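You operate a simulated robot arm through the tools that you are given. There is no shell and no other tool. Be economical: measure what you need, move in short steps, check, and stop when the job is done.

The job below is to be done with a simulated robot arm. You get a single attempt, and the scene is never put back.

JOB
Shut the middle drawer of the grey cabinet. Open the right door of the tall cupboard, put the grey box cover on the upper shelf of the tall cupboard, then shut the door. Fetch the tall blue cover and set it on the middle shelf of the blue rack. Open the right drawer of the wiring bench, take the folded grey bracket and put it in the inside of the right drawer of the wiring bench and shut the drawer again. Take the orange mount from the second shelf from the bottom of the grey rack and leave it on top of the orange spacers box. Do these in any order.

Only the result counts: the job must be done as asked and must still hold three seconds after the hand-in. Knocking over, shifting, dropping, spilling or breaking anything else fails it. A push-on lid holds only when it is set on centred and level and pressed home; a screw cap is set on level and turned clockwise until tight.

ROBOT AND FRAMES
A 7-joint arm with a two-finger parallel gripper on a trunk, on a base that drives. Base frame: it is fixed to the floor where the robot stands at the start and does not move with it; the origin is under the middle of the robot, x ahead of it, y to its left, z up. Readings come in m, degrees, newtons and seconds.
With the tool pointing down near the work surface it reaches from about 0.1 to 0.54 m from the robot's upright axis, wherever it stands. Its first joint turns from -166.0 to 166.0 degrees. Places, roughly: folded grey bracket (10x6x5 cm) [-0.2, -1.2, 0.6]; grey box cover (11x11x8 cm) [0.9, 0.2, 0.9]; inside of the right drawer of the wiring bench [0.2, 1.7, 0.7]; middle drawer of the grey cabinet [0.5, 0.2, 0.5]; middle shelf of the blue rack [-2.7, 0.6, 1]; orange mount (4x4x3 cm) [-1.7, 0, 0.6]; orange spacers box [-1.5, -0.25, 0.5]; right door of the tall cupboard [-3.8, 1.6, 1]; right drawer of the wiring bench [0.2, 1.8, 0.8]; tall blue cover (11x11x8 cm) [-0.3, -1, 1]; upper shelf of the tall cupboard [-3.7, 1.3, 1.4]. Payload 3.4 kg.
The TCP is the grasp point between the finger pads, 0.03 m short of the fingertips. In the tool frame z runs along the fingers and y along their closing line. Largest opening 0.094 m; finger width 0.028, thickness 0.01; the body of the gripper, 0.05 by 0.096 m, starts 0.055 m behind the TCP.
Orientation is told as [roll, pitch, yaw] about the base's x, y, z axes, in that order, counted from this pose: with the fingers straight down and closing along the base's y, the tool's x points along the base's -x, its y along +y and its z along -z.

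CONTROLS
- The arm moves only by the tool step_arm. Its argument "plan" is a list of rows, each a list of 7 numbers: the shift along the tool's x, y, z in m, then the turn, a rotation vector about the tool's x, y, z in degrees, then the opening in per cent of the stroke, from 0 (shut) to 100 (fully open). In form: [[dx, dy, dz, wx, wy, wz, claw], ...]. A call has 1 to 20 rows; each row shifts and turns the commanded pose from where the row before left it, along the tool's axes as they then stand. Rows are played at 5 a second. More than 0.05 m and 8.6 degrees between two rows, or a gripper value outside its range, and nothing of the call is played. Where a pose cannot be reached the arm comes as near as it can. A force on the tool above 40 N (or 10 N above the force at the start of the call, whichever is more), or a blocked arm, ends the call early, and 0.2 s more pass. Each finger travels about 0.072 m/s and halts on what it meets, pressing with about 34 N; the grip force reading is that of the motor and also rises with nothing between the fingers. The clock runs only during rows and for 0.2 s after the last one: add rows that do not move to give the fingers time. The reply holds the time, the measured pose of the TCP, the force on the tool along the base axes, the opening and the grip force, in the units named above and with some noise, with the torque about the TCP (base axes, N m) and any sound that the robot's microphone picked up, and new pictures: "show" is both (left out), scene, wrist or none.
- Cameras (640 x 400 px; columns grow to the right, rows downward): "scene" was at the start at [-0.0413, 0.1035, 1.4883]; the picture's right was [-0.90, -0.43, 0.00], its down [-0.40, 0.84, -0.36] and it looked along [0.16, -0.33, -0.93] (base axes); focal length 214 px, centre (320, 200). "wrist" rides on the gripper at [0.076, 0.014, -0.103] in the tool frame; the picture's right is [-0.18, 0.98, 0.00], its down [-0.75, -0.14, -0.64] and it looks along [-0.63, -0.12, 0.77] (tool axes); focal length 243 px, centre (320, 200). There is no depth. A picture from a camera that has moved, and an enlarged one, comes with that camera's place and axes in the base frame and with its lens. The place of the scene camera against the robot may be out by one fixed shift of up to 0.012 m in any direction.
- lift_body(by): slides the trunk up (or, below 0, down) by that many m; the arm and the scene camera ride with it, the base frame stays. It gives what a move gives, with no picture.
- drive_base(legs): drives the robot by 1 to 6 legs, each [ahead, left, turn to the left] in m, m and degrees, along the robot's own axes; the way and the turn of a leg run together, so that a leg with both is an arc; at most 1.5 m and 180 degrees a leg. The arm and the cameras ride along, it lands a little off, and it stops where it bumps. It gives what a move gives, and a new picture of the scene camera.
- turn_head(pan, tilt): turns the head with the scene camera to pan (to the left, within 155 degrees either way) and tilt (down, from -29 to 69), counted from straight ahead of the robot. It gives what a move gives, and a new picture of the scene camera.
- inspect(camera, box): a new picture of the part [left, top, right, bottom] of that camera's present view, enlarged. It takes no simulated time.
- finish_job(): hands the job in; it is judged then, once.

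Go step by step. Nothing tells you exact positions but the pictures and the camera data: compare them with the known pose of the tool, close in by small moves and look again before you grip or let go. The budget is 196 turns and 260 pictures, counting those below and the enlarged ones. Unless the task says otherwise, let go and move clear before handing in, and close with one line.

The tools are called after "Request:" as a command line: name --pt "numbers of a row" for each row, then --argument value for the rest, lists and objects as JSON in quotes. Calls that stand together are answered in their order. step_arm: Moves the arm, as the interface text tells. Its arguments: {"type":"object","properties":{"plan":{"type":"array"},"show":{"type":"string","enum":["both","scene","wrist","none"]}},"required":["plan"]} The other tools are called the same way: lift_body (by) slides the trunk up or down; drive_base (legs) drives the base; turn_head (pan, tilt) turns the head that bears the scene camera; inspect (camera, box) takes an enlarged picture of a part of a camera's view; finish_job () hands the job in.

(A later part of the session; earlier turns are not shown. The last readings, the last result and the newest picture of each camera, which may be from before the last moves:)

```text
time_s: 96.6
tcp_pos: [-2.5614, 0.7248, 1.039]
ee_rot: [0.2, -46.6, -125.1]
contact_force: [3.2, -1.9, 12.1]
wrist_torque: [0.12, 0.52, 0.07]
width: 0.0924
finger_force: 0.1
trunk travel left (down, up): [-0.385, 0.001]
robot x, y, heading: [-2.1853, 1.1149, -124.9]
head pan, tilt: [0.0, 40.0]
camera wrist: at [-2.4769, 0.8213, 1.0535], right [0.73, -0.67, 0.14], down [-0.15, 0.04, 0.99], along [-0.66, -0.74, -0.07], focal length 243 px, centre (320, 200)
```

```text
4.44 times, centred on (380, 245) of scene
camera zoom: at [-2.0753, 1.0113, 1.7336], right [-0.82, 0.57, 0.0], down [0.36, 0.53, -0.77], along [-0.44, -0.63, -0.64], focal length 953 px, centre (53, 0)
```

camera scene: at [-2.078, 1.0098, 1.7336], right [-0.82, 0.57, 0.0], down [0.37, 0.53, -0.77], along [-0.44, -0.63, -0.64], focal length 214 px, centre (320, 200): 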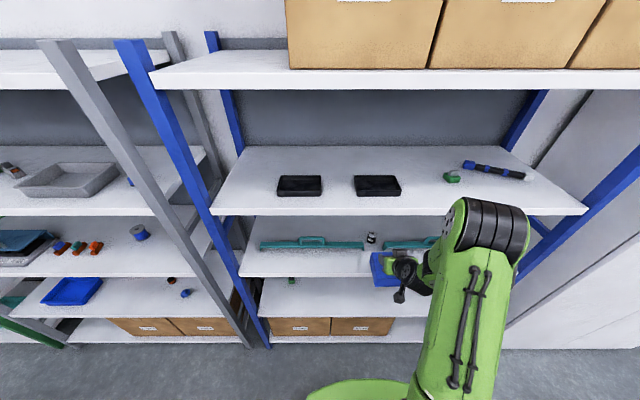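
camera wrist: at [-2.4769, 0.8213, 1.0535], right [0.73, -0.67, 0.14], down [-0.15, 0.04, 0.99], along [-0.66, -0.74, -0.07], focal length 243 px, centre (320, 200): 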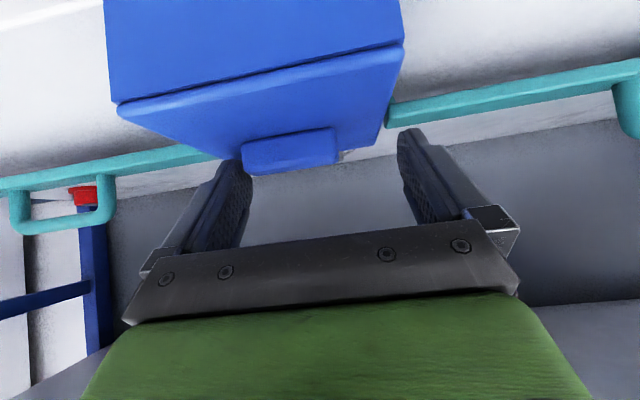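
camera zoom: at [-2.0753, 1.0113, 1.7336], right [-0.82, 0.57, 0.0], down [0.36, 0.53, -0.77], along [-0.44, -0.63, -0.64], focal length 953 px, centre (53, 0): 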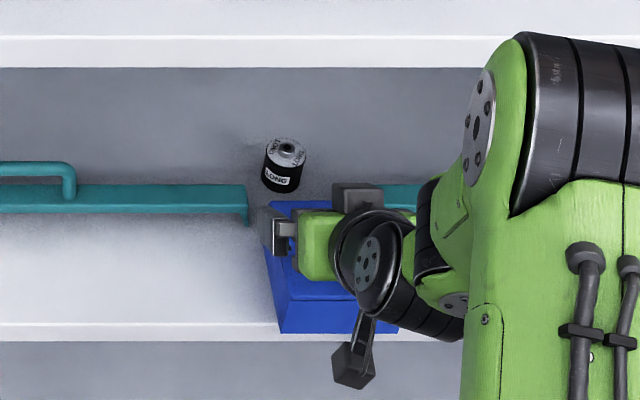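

Box released; it slid slightly right with the finger. I shift the tool right to free the finger, then withdraw along the tool axis.

Request:
step_arm --pt "-0.0015 -0.002 -0.002 0 0 0 100" --pt "0 -0.01 0 0 0 0 100" --pt "0 0 -0.015 0 0 0 100" --pt "0 0 -0.03 0 0 0 100" --pt "0 0 -0.04 0 0 0 100" --pt "0.01 0 -0.04 0 0 0 100" --show "wrist"

Request:
drive_base --legs '[[-0.2, 0, 0]]'

Request:
inspect --camera "scene" --box '[260, 140, 460, 265]'

```text
time_s: 98.0
tcp_pos: [-2.5123, 0.8163, 1.1196]
ee_rot: [0.3, -46.4, -125.2]
contact_force: [0.4, -0.2, -0.3]
wrist_torque: [0.0, -0.02, -0.01]
width: 0.0945
finger_force: 0.0
trunk travel left (down, up): [-0.385, 0.001]
robot x, y, heading: [-2.1833, 1.1213, -124.5]
head pan, tilt: [0.0, 40.0]
camera wrist: at [-2.4285, 0.9121, 1.1357], right [0.73, -0.67, 0.14], down [-0.15, 0.04, 0.99], along [-0.66, -0.74, -0.07], focal length 243 px, centre (320, 200)
```

wrist: 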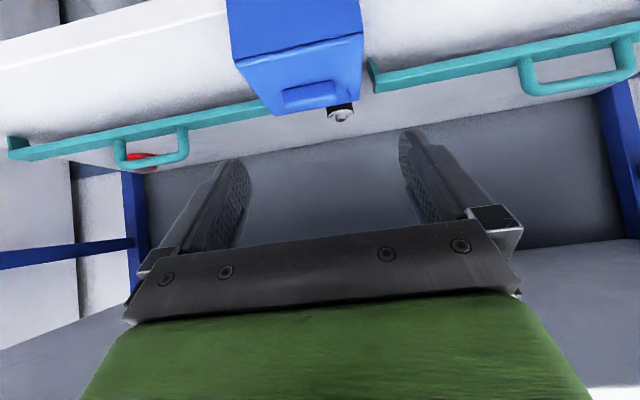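

```text
time_s: 99.5
tcp_pos: [-2.4015, 0.976, 1.1206]
ee_rot: [0.3, -46.5, -125.2]
contact_force: [0.2, 1.1, -0.5]
wrist_torque: [-0.01, -0.01, 0.02]
width: 0.094
finger_force: 0.1
trunk travel left (down, up): [-0.385, 0.001]
robot x, y, heading: [-2.0702, 1.2775, -125.0]
head pan, tilt: [0.0, 40.0]
camera scene: at [-1.9648, 1.1729, 1.7336], right [-0.82, 0.57, 0.0], down [0.37, 0.53, -0.77], along [-0.44, -0.63, -0.64], focal length 214 px, centre (320, 200)
```

scene: 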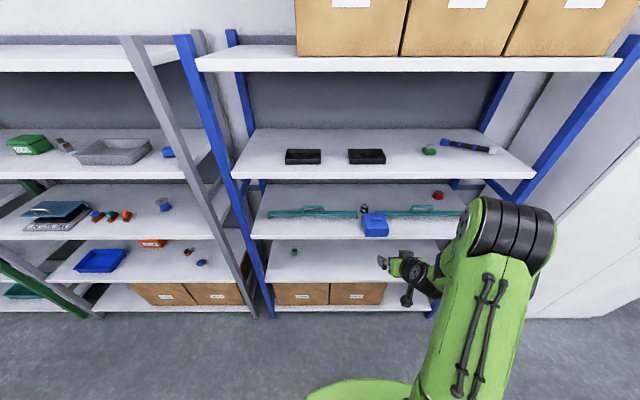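

```text
3.20 times, centred on (360, 202) of scene
camera zoom: at [-1.9648, 1.1729, 1.7336], right [-0.82, 0.57, 0.0], down [0.37, 0.53, -0.77], along [-0.44, -0.63, -0.64], focal length 686 px, centre (192, 192)
```

zoom: 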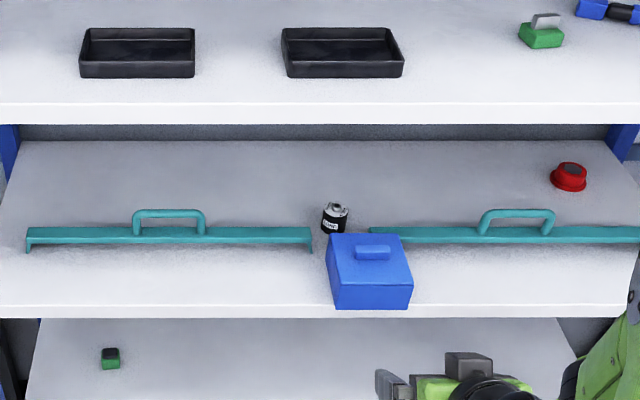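

The blue cover sits well on the middle shelf. Now to the tall cupboard: I drive right along the aisle and look at the doors.

Request:
drive_base --legs '[[0, -1.1, 0]]'

Request:
turn_head --pan -15 --tilt 25

```text
time_s: 105.4
tcp_pos: [-3.341, 1.5911, 1.1188]
ee_rot: [0.3, -46.5, -122.6]
contact_force: [0.6, -0.6, 0.0]
wrist_torque: [-0.03, -0.02, 0.0]
width: 0.094
finger_force: 0.1
trunk travel left (down, up): [-0.385, 0.001]
robot x, y, heading: [-3.0235, 1.9062, -122.2]
head pan, tilt: [0.0, 40.0]
camera scene: at [-2.9139, 1.8069, 1.7337], right [-0.85, 0.53, 0.0], down [0.34, 0.54, -0.77], along [-0.41, -0.65, -0.64], focal length 214 px, centre (320, 200)
```

scene: 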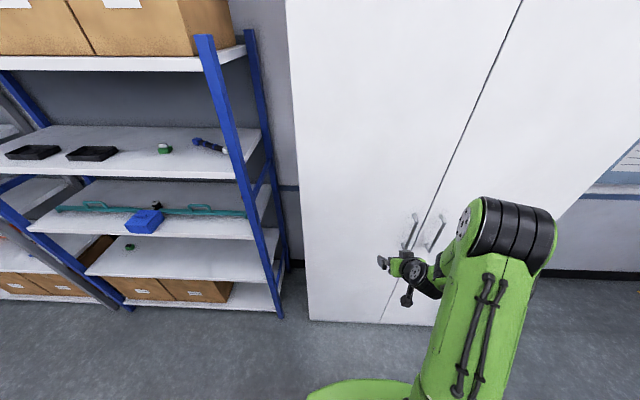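

```text
time_s: 106.1
tcp_pos: [-3.3418, 1.5905, 1.1197]
ee_rot: [0.4, -46.5, -122.6]
contact_force: [-0.1, 0.7, -0.1]
wrist_torque: [0.02, -0.06, -0.03]
width: 0.0942
finger_force: 0.1
trunk travel left (down, up): [-0.385, 0.001]
robot x, y, heading: [-3.0216, 1.9077, -122.2]
head pan, tilt: [-15.0, 25.0]
camera scene: at [-2.9358, 1.8159, 1.7569], right [-0.68, 0.73, 0.0], down [0.31, 0.29, -0.91], along [-0.66, -0.62, -0.42], focal length 214 px, centre (320, 200)
```

scene: 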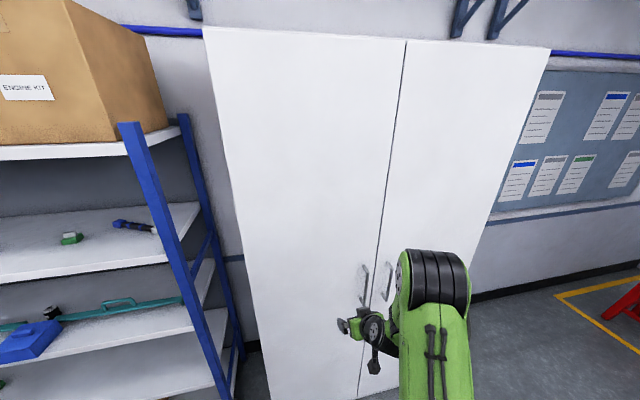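

I see both door handles near the seam; the right door's handle is about (-3.68, 1.53, 0.99). I square up and turn the tool horizontal.

Request:
drive_base --legs '[[0, -0.12, -2.6]]'

Request:
step_arm --pt "0 0 -0.01 0 -8 0 100" --pt "0 0 -0.01 0 -8 0 100" --pt "0 0 -0.01 0 -8 0 100" --pt "0 0 -0.01 0 -8 0 100" --pt "0 0 0 0 -8 0 100" --pt "0.03 0 0 0 -3.5 0 100" --pt "0.04 0 0 0 0 0 100" --pt "0.04 0 0 0 0 0 100" --show "both"

```text
time_s: 107.4
tcp_pos: [-3.4557, 1.6729, 1.1196]
ee_rot: [0.3, -46.5, -125.5]
contact_force: [-0.2, 0.2, 0.4]
wrist_torque: [0.02, -0.03, 0.0]
width: 0.0938
finger_force: 0.0
trunk travel left (down, up): [-0.385, 0.001]
robot x, y, heading: [-3.1239, 1.9741, -124.8]
head pan, tilt: [-15.0, 25.0]
camera scene: at [-3.0399, 1.8774, 1.757], right [-0.64, 0.77, 0.0], down [0.32, 0.27, -0.91], along [-0.69, -0.58, -0.42], focal length 214 px, centre (320, 200)
```

scene: 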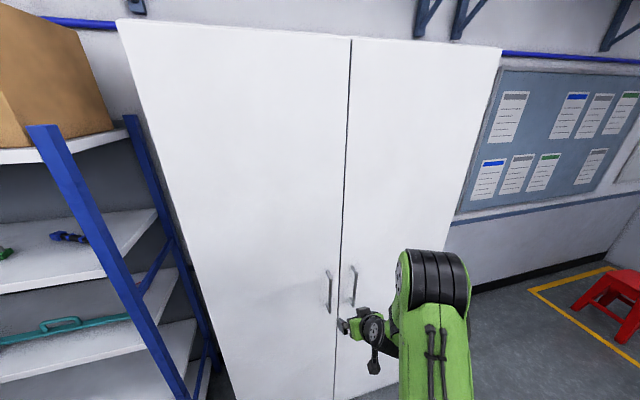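

```text
time_s: 109.2
tcp_pos: [-3.4719, 1.7281, 1.0389]
ee_rot: [117.1, -89.8, 117.6]
contact_force: [0.1, 0.3, -0.4]
wrist_torque: [0.0, 0.02, -0.07]
width: 0.094
finger_force: 0.1
out of reach, approached as far as the arm can: row 3
trunk travel left (down, up): [-0.385, 0.001]
robot x, y, heading: [-3.1213, 1.9729, -124.8]
head pan, tilt: [-15.0, 25.0]
camera scene: at [-3.0395, 1.8769, 1.7569], right [-0.64, 0.77, 0.0], down [0.32, 0.27, -0.91], along [-0.69, -0.58, -0.42], focal length 214 px, centre (320, 200)
camera wrist: at [-3.4007, 1.8032, 0.9641], right [0.8, -0.57, 0.19], down [0.25, 0.61, 0.75], along [-0.54, -0.56, 0.63], focal length 243 px, centre (320, 200)
```

scene: 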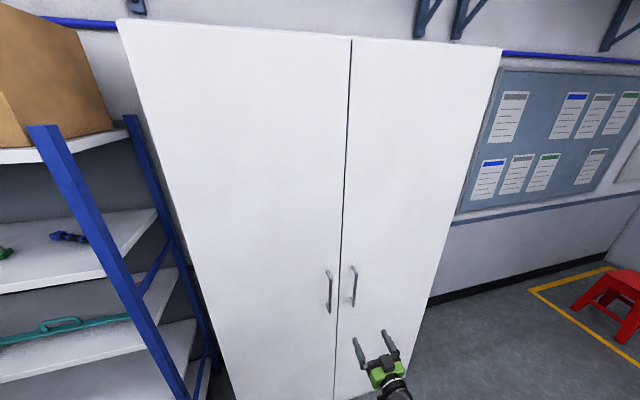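
wrist: 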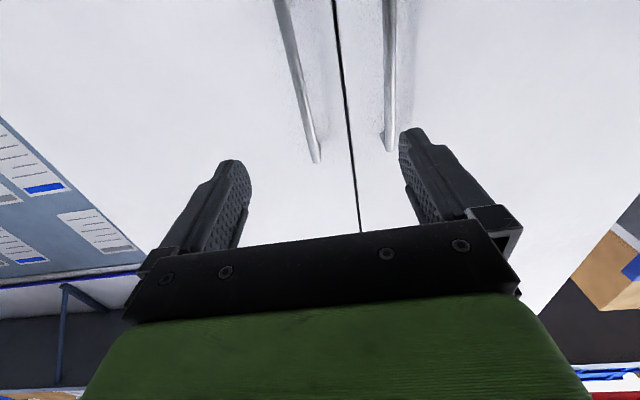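

Handle bar found at about (-3.636, 1.549), z 0.93–1.15, nearly straight ahead of the fingers. I drive in 0.1 m, shift right and advance.

Request:
drive_base --legs '[[0.1, 0, 0]]'

Request:
step_arm --pt "0 -0.017 0.03 0 0 0 100" --pt "0 -0.016 0.03 0 0 0 100" --show "both"

```text
time_s: 110.3
tcp_pos: [-3.5317, 1.6429, 1.0406]
ee_rot: [78.9, -89.9, 155.9]
contact_force: [-0.2, -0.3, -0.9]
wrist_torque: [-0.01, -0.02, 0.01]
width: 0.0943
finger_force: 0.0
trunk travel left (down, up): [-0.385, 0.001]
robot x, y, heading: [-3.183, 1.8866, -124.9]
head pan, tilt: [-15.0, 25.0]
camera scene: at [-3.0999, 1.7911, 1.7569], right [-0.64, 0.77, 0.0], down [0.32, 0.27, -0.91], along [-0.69, -0.58, -0.42], focal length 214 px, centre (320, 200)
```

scene: 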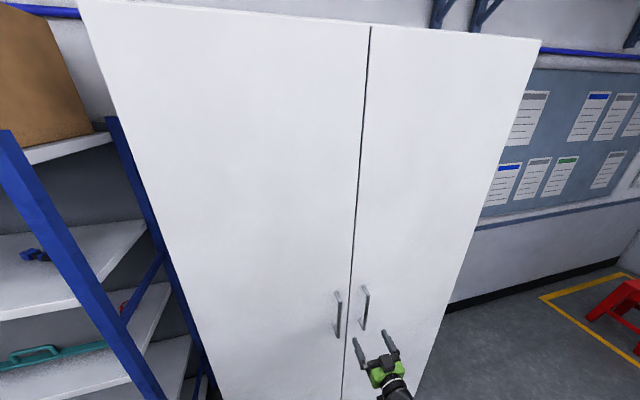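

```text
time_s: 110.9
tcp_pos: [-3.5953, 1.6119, 1.0415]
ee_rot: [79.4, -89.8, 155.5]
contact_force: [-0.6, 0.1, 0.1]
wrist_torque: [-0.02, -0.01, -0.04]
width: 0.0944
finger_force: 0.0
trunk travel left (down, up): [-0.385, 0.001]
robot x, y, heading: [-3.1785, 1.8884, -124.9]
head pan, tilt: [-15.0, 25.0]
camera scene: at [-3.1002, 1.7906, 1.7569], right [-0.64, 0.77, 0.0], down [0.32, 0.27, -0.91], along [-0.69, -0.58, -0.42], focal length 214 px, centre (320, 200)
camera wrist: at [-3.524, 1.6871, 0.9647], right [0.8, -0.57, 0.19], down [0.25, 0.61, 0.75], along [-0.54, -0.56, 0.63], focal length 243 px, centre (320, 200)
```

scene: 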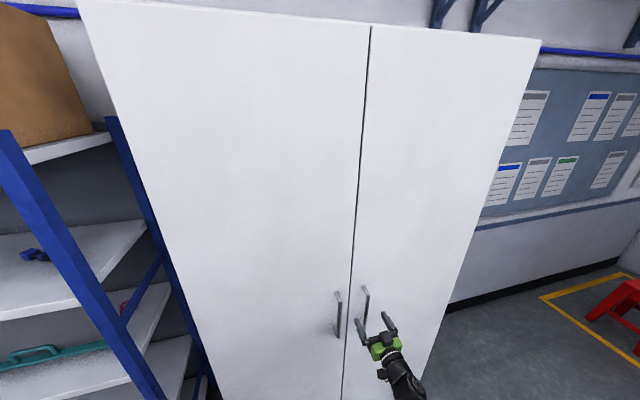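
wrist: 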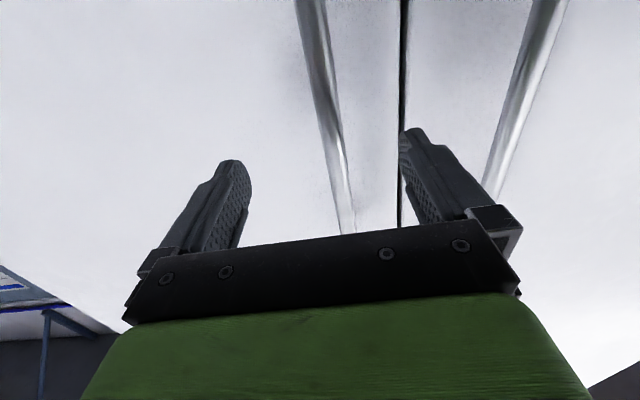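

The bar is between the fingers. I nudge left 1 cm, advance 6.5 cm and look.

Request:
step_arm --pt "0 0.01 0.02 0 0 0 100" --pt "0 0 0.025 0 0 0 100" --pt "0 0 0.02 0 0 0 100" --show "both"

```text
time_s: 111.6
tcp_pos: [-3.6131, 1.5678, 1.0412]
ee_rot: [90.2, -89.7, 144.9]
contact_force: [-0.1, 0.4, 0.2]
wrist_torque: [-0.01, 0.01, 0.0]
width: 0.0939
finger_force: 0.1
trunk travel left (down, up): [-0.385, 0.001]
robot x, y, heading: [-3.1825, 1.8896, -125.0]
head pan, tilt: [-15.0, 25.0]
stopped in row 3: the force on the tool passed its limit at 58 N (the readings are from after the stop); the commanded pose is now the measured one
camera scene: at [-3.0983, 1.7937, 1.757], right [-0.64, 0.77, 0.0], down [0.32, 0.27, -0.91], along [-0.7, -0.58, -0.42], focal length 214 px, centre (320, 200)
camera wrist: at [-3.5411, 1.6436, 0.9654], right [0.8, -0.56, 0.19], down [0.25, 0.61, 0.75], along [-0.54, -0.56, 0.63], focal length 243 px, centre (320, 200)
```

scene: 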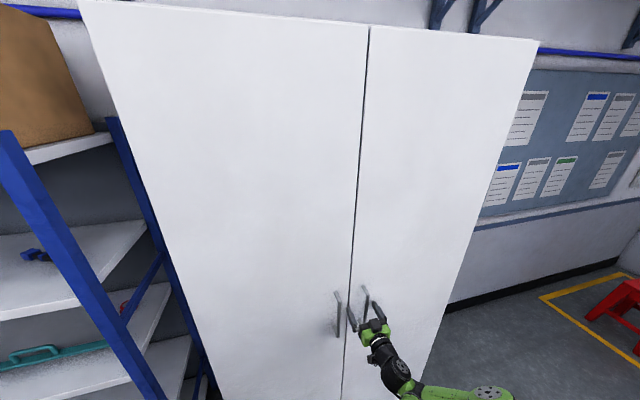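
wrist: 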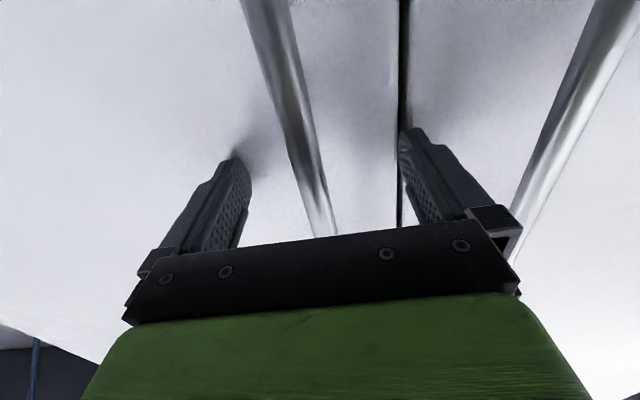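

The fingertips met the door, so the bar lies between the pads. I back off 5 mm and close on the bar.

Request:
step_arm --pt "0 -0.003 -0.006 0 0 0 70" --pt "0 0 0 0 0 0 40" --pt "0 0 0 0 0 0 10" --pt "0 0 0 0 0 0 0" --pt "0 0 0 0 0 0 0" --pt "0 0 0 0 0 0 0" --show "wrist"

```text
time_s: 113.0
tcp_pos: [-3.6116, 1.5737, 1.041]
ee_rot: [73.1, -89.8, 161.9]
contact_force: [0.9, -1.7, -0.3]
wrist_torque: [0.2, 0.31, 0.0]
width: 0.018
finger_force: 45.3
trunk travel left (down, up): [-0.385, 0.001]
robot x, y, heading: [-3.182, 1.8897, -125.2]
head pan, tilt: [-15.0, 25.0]
camera wrist: at [-3.5398, 1.6491, 0.9652], right [0.8, -0.56, 0.19], down [0.25, 0.61, 0.75], along [-0.54, -0.56, 0.63], focal length 243 px, centre (320, 200)
```

wrist: 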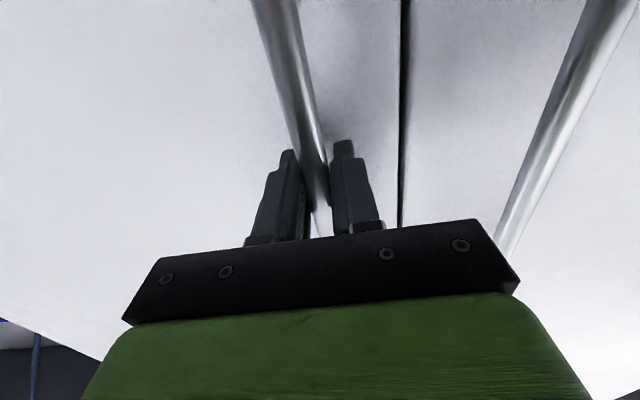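

The bar is held. I pull along the door's arc, hinge about 0.42 m to the right, turning the tool with the door.

Request:
step_arm --pt "0 -0.0023 -0.018 -2.5 0 0 0" --pt "0 -0.0023 -0.018 -2.5 0 0 0" --pt "0 -0.0023 -0.018 -2.5 0 0 0" --pt "0 -0.0023 -0.018 -2.5 0 0 0" --pt "0 -0.0023 -0.018 -2.5 0 0 0" --pt "0 -0.0023 -0.018 -2.5 0 0 0" --show "both"

```text
time_s: 114.4
tcp_pos: [-3.5704, 1.6732, 1.041]
ee_rot: [132.2, -89.6, 117.7]
contact_force: [-1.9, 1.2, 13.0]
wrist_torque: [1.15, -0.09, -0.12]
width: 0.0184
finger_force: 44.7
trunk travel left (down, up): [-0.385, 0.001]
robot x, y, heading: [-3.1815, 1.8846, -125.0]
head pan, tilt: [-15.0, 25.0]
camera scene: at [-3.0984, 1.7934, 1.7571], right [-0.64, 0.77, 0.0], down [0.32, 0.27, -0.91], along [-0.7, -0.58, -0.42], focal length 214 px, centre (320, 200)
camera wrist: at [-3.5214, 1.7643, 0.9646], right [0.92, -0.34, 0.19], down [0.09, 0.66, 0.75], along [-0.38, -0.68, 0.63], focal length 243 px, centre (320, 200)
```

scene: 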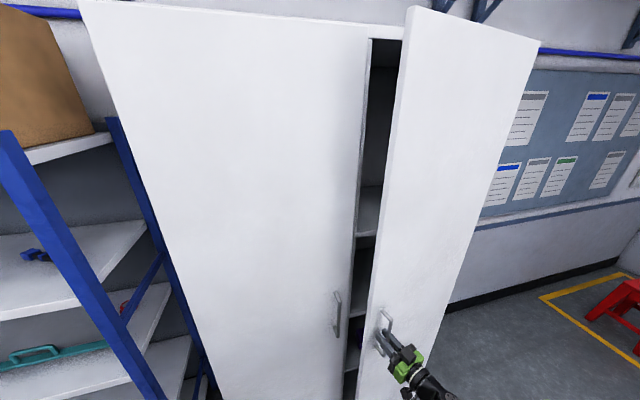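
wrist: 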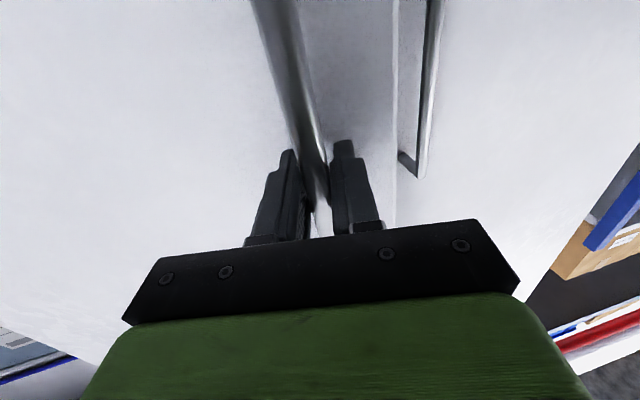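

The door opens smoothly. I continue along the arc.

Request:
step_arm --pt "0 -0.0023 -0.018 -2.5 0 0 0" --pt "0 -0.0023 -0.018 -2.5 0 0 0" --pt "0 -0.0023 -0.018 -2.5 0 0 0" --pt "0 -0.0023 -0.018 -2.5 0 0 0" --pt "0 -0.0023 -0.018 -2.5 0 0 0" --pt "0 -0.0023 -0.018 -2.5 0 0 0" --pt "0 -0.0023 -0.018 -2.5 0 0 0" --pt "0 -0.0023 -0.018 -2.5 0 0 0" --pt "0 -0.0023 -0.018 -2.5 0 0 0" --pt "0 -0.0023 -0.018 -2.5 0 0 0" --show "scene"

```text
time_s: 116.6
tcp_pos: [-3.5614, 1.8571, 1.0406]
ee_rot: [141.8, -89.7, 133.5]
contact_force: [34.9, 5.5, -6.4]
wrist_torque: [-1.23, 0.16, -0.23]
width: 0.0181
finger_force: 44.9
trunk travel left (down, up): [-0.385, 0.001]
robot x, y, heading: [-3.1841, 1.8878, -124.7]
head pan, tilt: [-15.0, 25.0]
camera scene: at [-3.0914, 1.7943, 1.7566], right [-0.64, 0.77, 0.0], down [0.32, 0.27, -0.91], along [-0.7, -0.58, -0.42], focal length 214 px, centre (320, 200)
```

scene: 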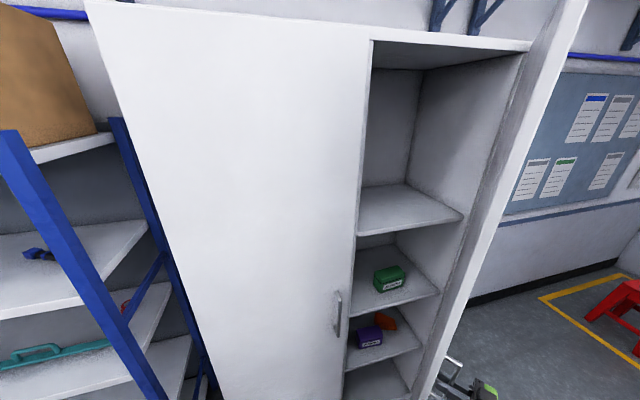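

Opened about 40°. Some sideways strain is building; I relax it and continue a bit further.

Request:
step_arm --pt "0 0.004 -0.008 -1.5 0 0 0" --pt "0 -0.0015 -0.018 -2.5 0 0 0" --pt "0 -0.0015 -0.018 -2.5 0 0 0" --pt "0 -0.0015 -0.018 -2.5 0 0 0" --pt "0 -0.0015 -0.018 -2.5 0 0 0" --pt "0 -0.0015 -0.018 -2.5 0 0 0" --show "scene"

```text
time_s: 118.0
tcp_pos: [-3.5839, 1.949, 1.0422]
ee_rot: [79.2, -89.5, -151.7]
contact_force: [19.1, 7.5, -14.6]
wrist_torque: [-0.89, 0.32, 0.02]
width: 0.0186
finger_force: 45.3
out of reach, approached as far as the arm can: row 6
trunk travel left (down, up): [-0.385, 0.001]
robot x, y, heading: [-3.1821, 1.8891, -125.2]
head pan, tilt: [-15.0, 25.0]
camera scene: at [-3.0955, 1.7953, 1.7568], right [-0.64, 0.77, 0.0], down [0.32, 0.27, -0.91], along [-0.7, -0.58, -0.42], focal length 214 px, centre (320, 200)
```

scene: 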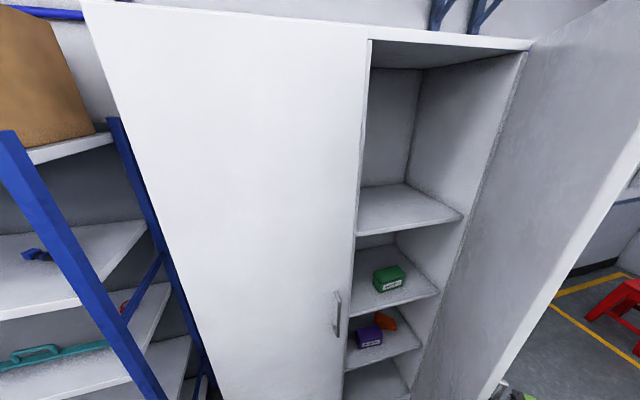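

The arm is at its reach limit with the door about 57° open. I use the base to draw the handle further around.

Request:
drive_base --legs '[[-0.054, -0.084, 0], [-0.03, -0.09, 0]]'

```text
time_s: 118.8
tcp_pos: [-3.5901, 1.9592, 1.0418]
ee_rot: [112.3, -89.5, 175.5]
contact_force: [3.2, 1.0, 17.1]
wrist_torque: [0.82, 0.65, 0.14]
width: 0.0187
finger_force: 45.3
trunk travel left (down, up): [-0.385, 0.001]
robot x, y, heading: [-3.1839, 1.896, -125.5]
head pan, tilt: [-15.0, 25.0]
stopped in leg 1: the force on the tool passed its limit at 42 N (the readings are from after the stop); the commanded pose is now the measured one
camera scene: at [-3.1022, 1.8062, 1.7571], right [-0.64, 0.77, 0.0], down [0.32, 0.27, -0.91], along [-0.7, -0.58, -0.42], focal length 214 px, centre (320, 200)
```

scene: 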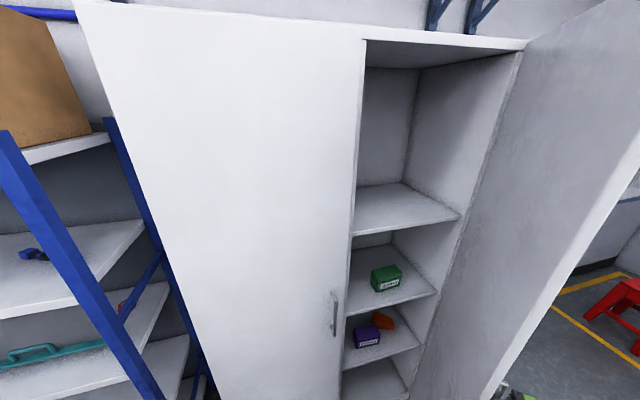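

I let go of the handle, withdraw, back the base off, and will push the door wider from its inner side.

Request:
step_arm --pt "0 0 0 0 0 0 50" --pt "0 0 0 0 0 0 100" --pt "0 0 0 0 0 0 100" --pt "0 0 -0.02 0 0 0 100" --pt "0 0 -0.03 0 0 0 100" --pt "0 0 -0.03 0 0 0 100" --show "wrist"

Request:
drive_base --legs '[[-0.35, 0, 0]]'

```text
time_s: 120.2
tcp_pos: [-3.5901, 1.9561, 1.0401]
ee_rot: [97.1, -89.3, -169.3]
contact_force: [-0.4, 0.0, -0.2]
wrist_torque: [-0.01, 0.01, 0.02]
width: 0.0936
finger_force: 0.1
out of reach, approached as far as the arm can: row 4, 5, 6
trunk travel left (down, up): [-0.385, 0.001]
robot x, y, heading: [-3.1827, 1.8972, -124.9]
head pan, tilt: [-15.0, 25.0]
camera wrist: at [-3.6063, 2.0596, 0.9634], right [0.93, 0.3, 0.2], down [-0.34, 0.57, 0.75], along [0.11, -0.77, 0.63], focal length 243 px, centre (320, 200)
```

wrist: 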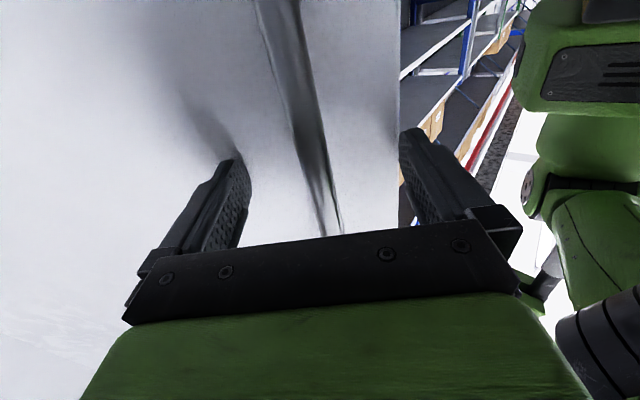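

```text
time_s: 121.3
tcp_pos: [-3.563, 2.0052, 1.0387]
ee_rot: [17.0, -89.4, -90.5]
contact_force: [0.2, 0.5, -0.9]
wrist_torque: [0.0, 0.0, 0.0]
width: 0.0941
finger_force: 0.2
trunk travel left (down, up): [-0.385, 0.001]
robot x, y, heading: [-3.149, 1.9481, -125.1]
head pan, tilt: [-15.0, 25.0]
stopped in leg 1: the force on the tool passed its limit at 89 N (the readings are from after the stop); the commanded pose is now the measured one
camera scene: at [-3.0704, 1.8566, 1.7573], right [-0.64, 0.77, 0.0], down [0.33, 0.27, -0.91], along [-0.69, -0.58, -0.42], focal length 214 px, centre (320, 200)
```

scene: 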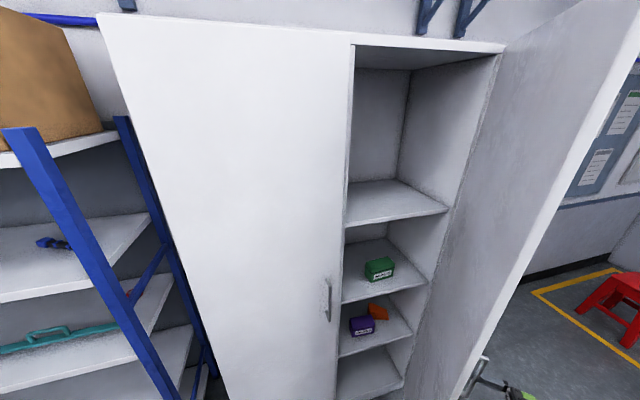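

The loose fingers dragged the door a bit further (~68°). I now slide the gripper off the bar by moving the base along the tool's own backward direction.

Request:
drive_base --legs '[[-0.07, -0.088, 0]]'

Request:
step_arm --pt "0 0 0 0 0 0 100" --show "wrist"

```text
time_s: 122.3
tcp_pos: [-3.5826, 2.0483, 1.0379]
ee_rot: [-9.1, -89.2, -64.7]
contact_force: [-5.9, -1.2, 0.5]
wrist_torque: [0.04, -0.01, 0.41]
width: 0.0938
finger_force: 0.3
trunk travel left (down, up): [-0.385, 0.001]
robot x, y, heading: [-3.1693, 1.9932, -124.7]
head pan, tilt: [-15.0, 25.0]
stopped in leg 1: the force on the tool passed its limit at 52 N (the readings are from after the stop); the commanded pose is now the measured one
camera scene: at [-3.0876, 1.9052, 1.7576], right [-0.64, 0.77, -0.01], down [0.33, 0.27, -0.91], along [-0.69, -0.58, -0.42], focal length 214 px, centre (320, 200)
```

scene: 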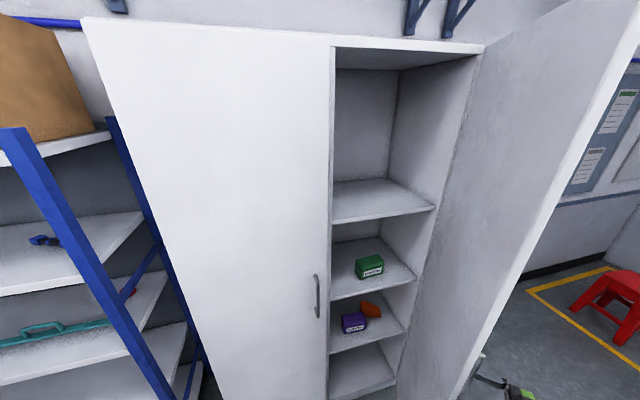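

```text
time_s: 122.7
tcp_pos: [-3.5809, 2.0429, 1.0388]
ee_rot: [-0.6, -89.1, -73.1]
contact_force: [-9.6, -5.9, -0.3]
wrist_torque: [0.14, 0.0, -0.15]
width: 0.094
finger_force: 0.2
trunk travel left (down, up): [-0.385, 0.001]
robot x, y, heading: [-3.1645, 1.993, -124.8]
head pan, tilt: [-15.0, 25.0]
camera wrist: at [-3.595, 2.1473, 0.9639], right [0.94, 0.27, 0.18], down [-0.31, 0.56, 0.77], along [0.1, -0.78, 0.62], focal length 243 px, centre (320, 200)
```

wrist: 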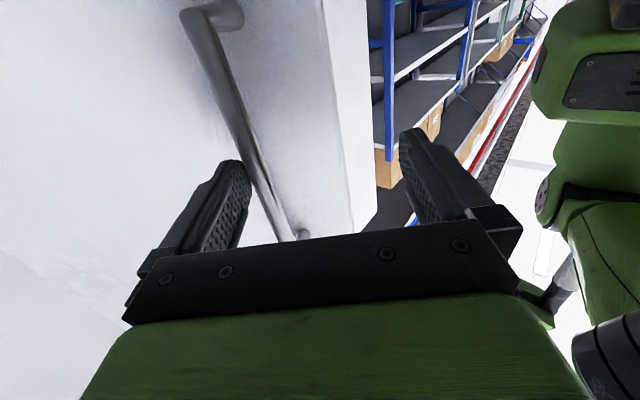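

The right finger still hooks the bar. I shift the tool toward the hinge to centre the bar, then slide off by base.

Request:
step_arm --pt "0 -0.015 0 0 0 0 100" --pt "0 -0.018 0 0 0 0 100" --show "none"

Request:
drive_base --legs '[[-0.063, -0.078, 0]]'

Request:
step_arm --pt "0 0 0 0 0 0 100" --show "wrist"

```text
time_s: 123.3
tcp_pos: [-3.5846, 2.0425, 1.0394]
ee_rot: [-6.3, -89.1, -67.6]
contact_force: [-0.9, 0.4, 0.0]
wrist_torque: [-0.03, -0.01, 0.01]
width: 0.094
finger_force: 0.1
out of reach, approached as far as the arm can: row 1, 2
trunk travel left (down, up): [-0.385, 0.001]
robot x, y, heading: [-3.1654, 1.9957, -125.0]
head pan, tilt: [-15.0, 25.0]
```

```text
time_s: 124.5
tcp_pos: [-3.6114, 2.1399, 1.0397]
ee_rot: [-7.1, -89.0, -66.6]
contact_force: [0.1, 0.6, -0.2]
wrist_torque: [-0.01, 0.03, 0.01]
width: 0.0938
finger_force: 0.1
trunk travel left (down, up): [-0.385, 0.001]
robot x, y, heading: [-3.1892, 2.0924, -125.1]
head pan, tilt: [-15.0, 25.0]
camera scene: at [-3.1095, 1.9979, 1.7571], right [-0.64, 0.77, 0.0], down [0.32, 0.27, -0.91], along [-0.69, -0.58, -0.42], focal length 214 px, centre (320, 200)
```

scene: 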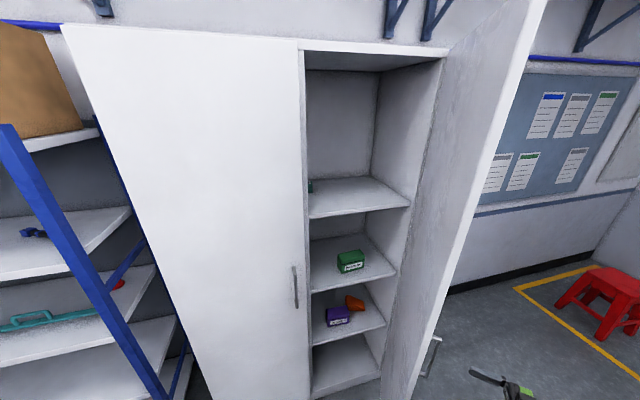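

```text
time_s: 124.8
tcp_pos: [-3.6126, 2.1388, 1.0408]
ee_rot: [-6.3, -88.9, -67.4]
contact_force: [-0.2, 0.2, -0.1]
wrist_torque: [0.01, 0.02, 0.0]
width: 0.0941
finger_force: 0.0
trunk travel left (down, up): [-0.385, 0.001]
robot x, y, heading: [-3.1862, 2.0911, -124.8]
head pan, tilt: [-15.0, 25.0]
camera wrist: at [-3.6274, 2.2429, 0.9656], right [0.94, 0.27, 0.18], down [-0.31, 0.56, 0.77], along [0.11, -0.78, 0.62], focal length 243 px, centre (320, 200)
```

wrist: 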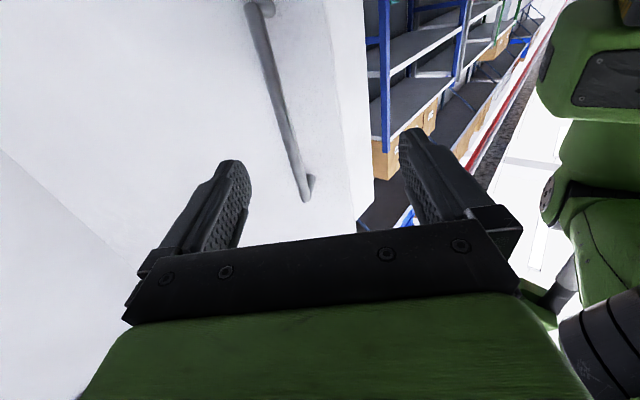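

I'm clear of the handle; the door is about 63° open. I back off and turn the tool straight again, closed, to push the door wider from inside.

Request:
drive_base --legs '[[-0.25, 0, 0]]'

Request:
step_arm --pt "0 0 0.02 7.3 0 0 50" --pt "0 0.01 0.02 7.3 0 0 0" --pt "0 0.01 0.02 7.3 0 0 0" --pt "0 0.01 0.02 7.3 0 0 0" --pt "0 0.01 0.02 7.3 0 0 0" --pt "0 0.01 0.02 7.3 0 0 0" --pt "0 0.01 0.02 7.3 0 0 0" --show "scene"

```text
time_s: 126.6
tcp_pos: [-3.4947, 2.3085, 1.0401]
ee_rot: [-4.4, -89.0, -69.4]
contact_force: [-0.2, 0.1, -0.4]
wrist_torque: [0.0, -0.01, -0.01]
width: 0.0941
finger_force: 0.0
trunk travel left (down, up): [-0.385, 0.001]
robot x, y, heading: [-3.0749, 2.26, -125.0]
head pan, tilt: [-15.0, 25.0]
stopped in leg 1: the robot was blocked; the commanded pose is now the measured one
camera scene: at [-2.9918, 2.1652, 1.757], right [-0.65, 0.76, 0.0], down [0.32, 0.27, -0.91], along [-0.69, -0.58, -0.42], focal length 214 px, centre (320, 200)
```

scene: 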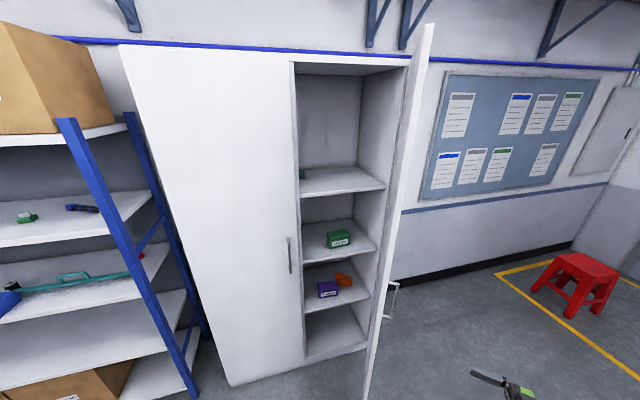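

```text
time_s: 128.2
tcp_pos: [-3.4508, 2.1635, 1.038]
ee_rot: [-54.0, -88.8, -71.0]
contact_force: [-0.4, 0.1, -0.4]
wrist_torque: [0.01, -0.02, 0.02]
width: 0.0
finger_force: 33.0
trunk travel left (down, up): [-0.385, 0.001]
robot x, y, heading: [-3.0729, 2.2606, -124.7]
head pan, tilt: [-15.0, 25.0]
camera scene: at [-2.9917, 2.1643, 1.7569], right [-0.65, 0.76, 0.0], down [0.32, 0.27, -0.91], along [-0.69, -0.58, -0.42], focal length 214 px, centre (320, 200)
```

scene: 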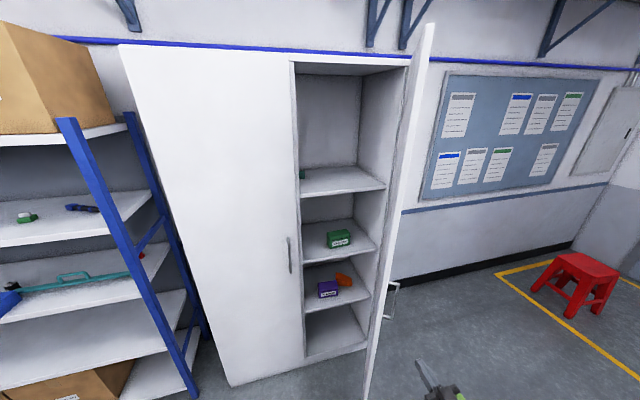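

Something behind blocked the base (a bench), so I stay clear of it. I drive forward-left so the closed fingers enter inside the door, then sweep right.

Request:
drive_base --legs '[[0.04, 0.12, 0], [0.29, 0.0, 0]]'

Request:
step_arm --pt "0 -0.03 0 0 0 0 0" --pt "0 -0.03 0 0 0 0 0" --pt "0 -0.03 0 0 0 0 0" --show "both"

```text
time_s: 131.0
tcp_pos: [-3.5415, 1.8265, 1.0375]
ee_rot: [-54.9, -88.9, -70.3]
contact_force: [-0.2, -0.3, 0.1]
wrist_torque: [-0.01, -0.02, 0.01]
width: 0.0
finger_force: 33.1
trunk travel left (down, up): [-0.385, 0.001]
robot x, y, heading: [-3.1654, 1.9213, -125.2]
head pan, tilt: [-15.0, 25.0]
camera scene: at [-3.082, 1.8241, 1.7569], right [-0.64, 0.77, 0.0], down [0.32, 0.27, -0.91], along [-0.69, -0.58, -0.42], focal length 214 px, centre (320, 200)
```

scene: 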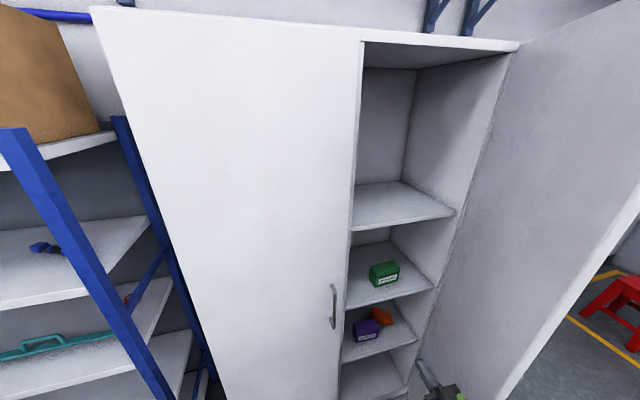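

```text
time_s: 131.8
tcp_pos: [-3.6159, 1.8776, 1.0379]
ee_rot: [-56.2, -89.1, -68.9]
contact_force: [0.0, 1.1, 0.1]
wrist_torque: [-0.04, -0.03, 0.01]
width: 0.0003
finger_force: 33.2
trunk travel left (down, up): [-0.385, 0.001]
robot x, y, heading: [-3.1644, 1.9206, -124.8]
head pan, tilt: [-15.0, 25.0]
camera scene: at [-3.0822, 1.8259, 1.7571], right [-0.64, 0.77, 0.0], down [0.32, 0.27, -0.91], along [-0.69, -0.58, -0.42], focal length 214 px, centre (320, 200)
camera wrist: at [-3.5454, 1.9552, 0.9631], right [0.81, -0.57, 0.17], down [0.26, 0.59, 0.76], along [-0.53, -0.57, 0.63], focal length 243 px, centre (320, 200)
```

scene: 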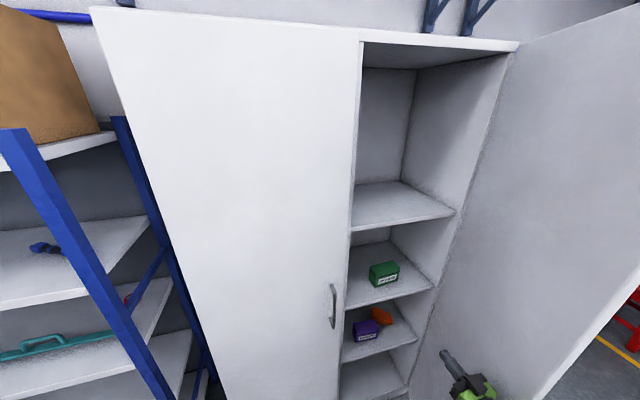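
wrist: 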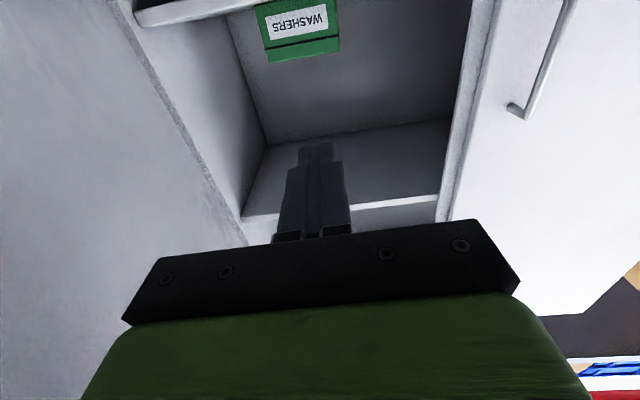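

The door swings with the push. I sweep further right.

Request:
step_arm --pt "0 -0.03 0 0 0 0 0" --pt "0 -0.03 0 0 0 0 0" --pt "0 -0.03 0 0 0 0 0" --pt "0 -0.03 0 0 0 0 0" --pt "0 -0.03 0 0 0 0 0" --show "scene"

```text
time_s: 133.0
tcp_pos: [-3.7371, 1.9638, 1.0409]
ee_rot: [-50.2, -88.9, -74.9]
contact_force: [-0.8, -0.4, -0.1]
wrist_torque: [-0.01, 0.02, 0.01]
width: 0.0
finger_force: 33.6
trunk travel left (down, up): [-0.385, 0.001]
robot x, y, heading: [-3.164, 1.9227, -125.1]
head pan, tilt: [-15.0, 25.0]
camera scene: at [-3.0825, 1.8242, 1.7569], right [-0.64, 0.77, 0.0], down [0.32, 0.27, -0.91], along [-0.69, -0.58, -0.42], focal length 214 px, centre (320, 200)
```

scene: 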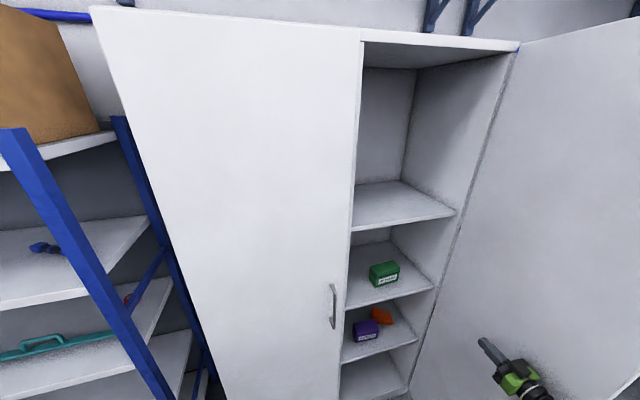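

Request:
step_arm --pt "0 -0.03 0 0 0 0 0" --pt "0 -0.03 0 0 0 0 0" --pt "0 -0.03 0 0 0 0 0" --pt "0 -0.02 0 0 0 0 0" --show "scene"

```text
time_s: 134.0
tcp_pos: [-3.7677, 2.0005, 1.0495]
ee_rot: [-56.4, -88.9, -68.7]
contact_force: [0.3, 0.9, -0.1]
wrist_torque: [0.01, 0.06, 0.01]
width: 0.0001
finger_force: 32.7
out of reach, approached as far as the arm can: row 2, 3, 4
trunk travel left (down, up): [-0.385, 0.001]
robot x, y, heading: [-3.1655, 1.9186, -125.0]
head pan, tilt: [-15.0, 25.0]
camera scene: at [-3.0817, 1.825, 1.757], right [-0.64, 0.77, 0.0], down [0.32, 0.27, -0.91], along [-0.69, -0.58, -0.42], focal length 214 px, centre (320, 200)
```

scene: 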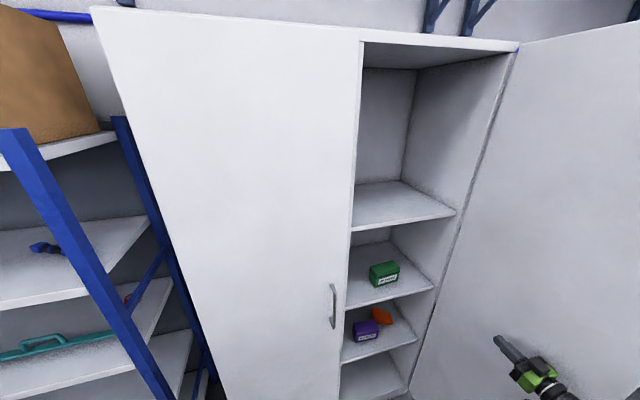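

Request:
drive_base --legs '[[0, -0.13, 0]]'

Request:
step_arm --pt "0 0.03 0 0 0 0 0" --pt "0 0.03 -0.02 0 0 0 0" --pt "0 0.03 -0.03 0 0 0 0" --pt "0 0.03 -0.03 0 0 0 0" --show "none"

Request:
drive_base --legs '[[-0.12, 0.3, 0]]'

```text
time_s: 135.3
tcp_pos: [-3.8585, 2.0671, 1.0502]
ee_rot: [-61.2, -89.4, -62.9]
contact_force: [0.0, 0.0, -0.4]
wrist_torque: [0.01, -0.02, 0.02]
width: 0.0
finger_force: 32.6
trunk travel left (down, up): [-0.385, 0.001]
robot x, y, heading: [-3.2583, 1.989, -125.1]
head pan, tilt: [-15.0, 25.0]
stopped in leg 1: the force on the tool passed its limit at 106 N (the readings are from after the stop); the commanded pose is now the measured one
camera scene: at [-3.1774, 1.8935, 1.757], right [-0.64, 0.77, 0.0], down [0.32, 0.27, -0.91], along [-0.7, -0.58, -0.42], focal length 214 px, centre (320, 200)
```

scene: 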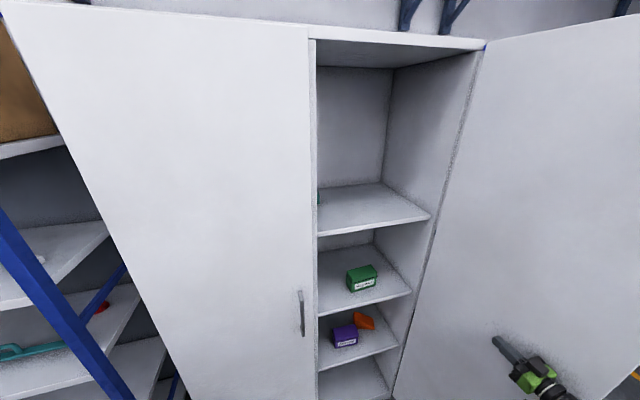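

```text
time_s: 136.3
tcp_pos: [-3.7154, 2.0659, 1.05]
ee_rot: [-69.0, -89.4, -55.0]
contact_force: [0.2, -0.2, -0.3]
wrist_torque: [-0.03, -0.01, -0.03]
width: 0.0002
finger_force: 32.7
trunk travel left (down, up): [-0.385, 0.001]
robot x, y, heading: [-3.2591, 1.987, -125.1]
head pan, tilt: [-15.0, 25.0]
```

```text
time_s: 138.5
tcp_pos: [-3.4037, 1.9933, 1.0499]
ee_rot: [-63.6, -89.4, -60.7]
contact_force: [0.3, -0.1, -0.2]
wrist_torque: [0.0, 0.01, 0.0]
width: 0.0
finger_force: 32.8
trunk travel left (down, up): [-0.385, 0.001]
robot x, y, heading: [-2.9488, 1.9108, -125.4]
head pan, tilt: [-15.0, 25.0]
camera scene: at [-2.8652, 1.8175, 1.7569], right [-0.64, 0.77, 0.0], down [0.33, 0.27, -0.91], along [-0.7, -0.58, -0.42], focal length 214 px, centre (320, 200)
```

scene: 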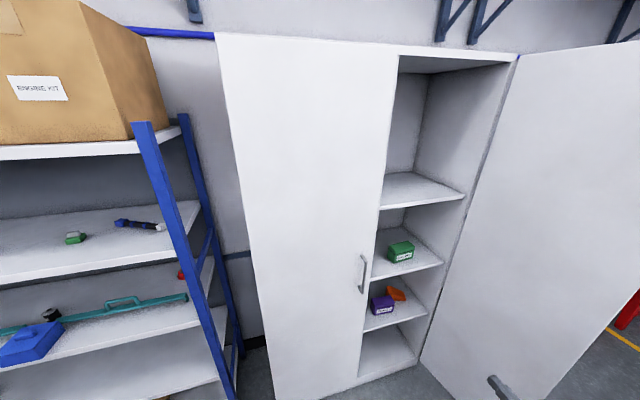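

The door stands at about 95° against its stop and I am clear. Next, with an empty hand, the orange mount on the grey rack: I drive back along the aisle.

Request:
drive_base --legs '[[-0.03, 1.1, 0.3], [0, 1.05, 0]]'

Request:
turn_head --pan 0 --tilt 50

```text
time_s: 148.9
tcp_pos: [-1.678, 0.7781, 1.0496]
ee_rot: [-62.0, -89.4, -62.1]
contact_force: [-0.4, 0.4, 0.7]
wrist_torque: [0.0, -0.02, 0.0]
width: 0.0
finger_force: 33.2
trunk travel left (down, up): [-0.385, 0.001]
robot x, y, heading: [-1.2224, 0.7004, -125.4]
head pan, tilt: [-15.0, 25.0]
camera scene: at [-1.1385, 0.6025, 1.7569], right [-0.64, 0.77, 0.0], down [0.32, 0.27, -0.91], along [-0.7, -0.58, -0.42], focal length 214 px, centre (320, 200)
```

scene: 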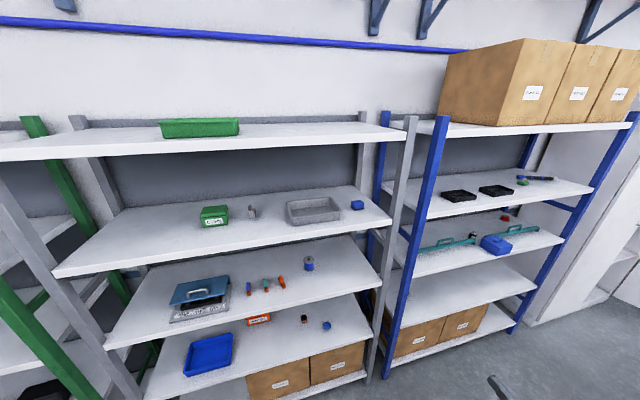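

```text
time_s: 149.8
tcp_pos: [-1.6777, 0.7771, 1.0488]
ee_rot: [-61.3, -89.4, -62.9]
contact_force: [-0.1, -0.5, 0.0]
wrist_torque: [0.01, -0.03, 0.0]
width: 0.0
finger_force: 33.0
trunk travel left (down, up): [-0.385, 0.001]
robot x, y, heading: [-1.2213, 0.701, -125.4]
head pan, tilt: [0.0, 50.0]
camera scene: at [-1.1126, 0.5988, 1.7195], right [-0.82, 0.58, 0.0], down [0.44, 0.62, -0.64], along [-0.37, -0.53, -0.77], focal length 214 px, centre (320, 200)
```

scene: 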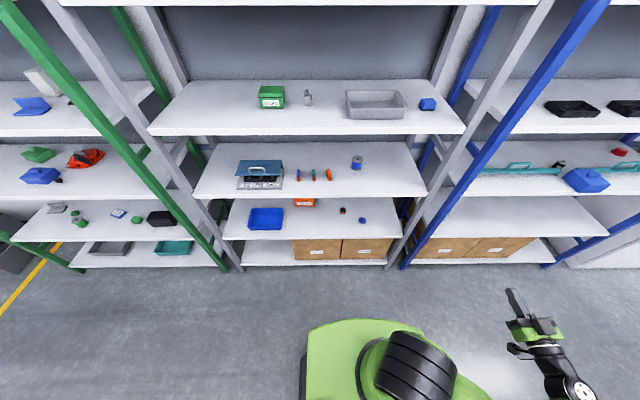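

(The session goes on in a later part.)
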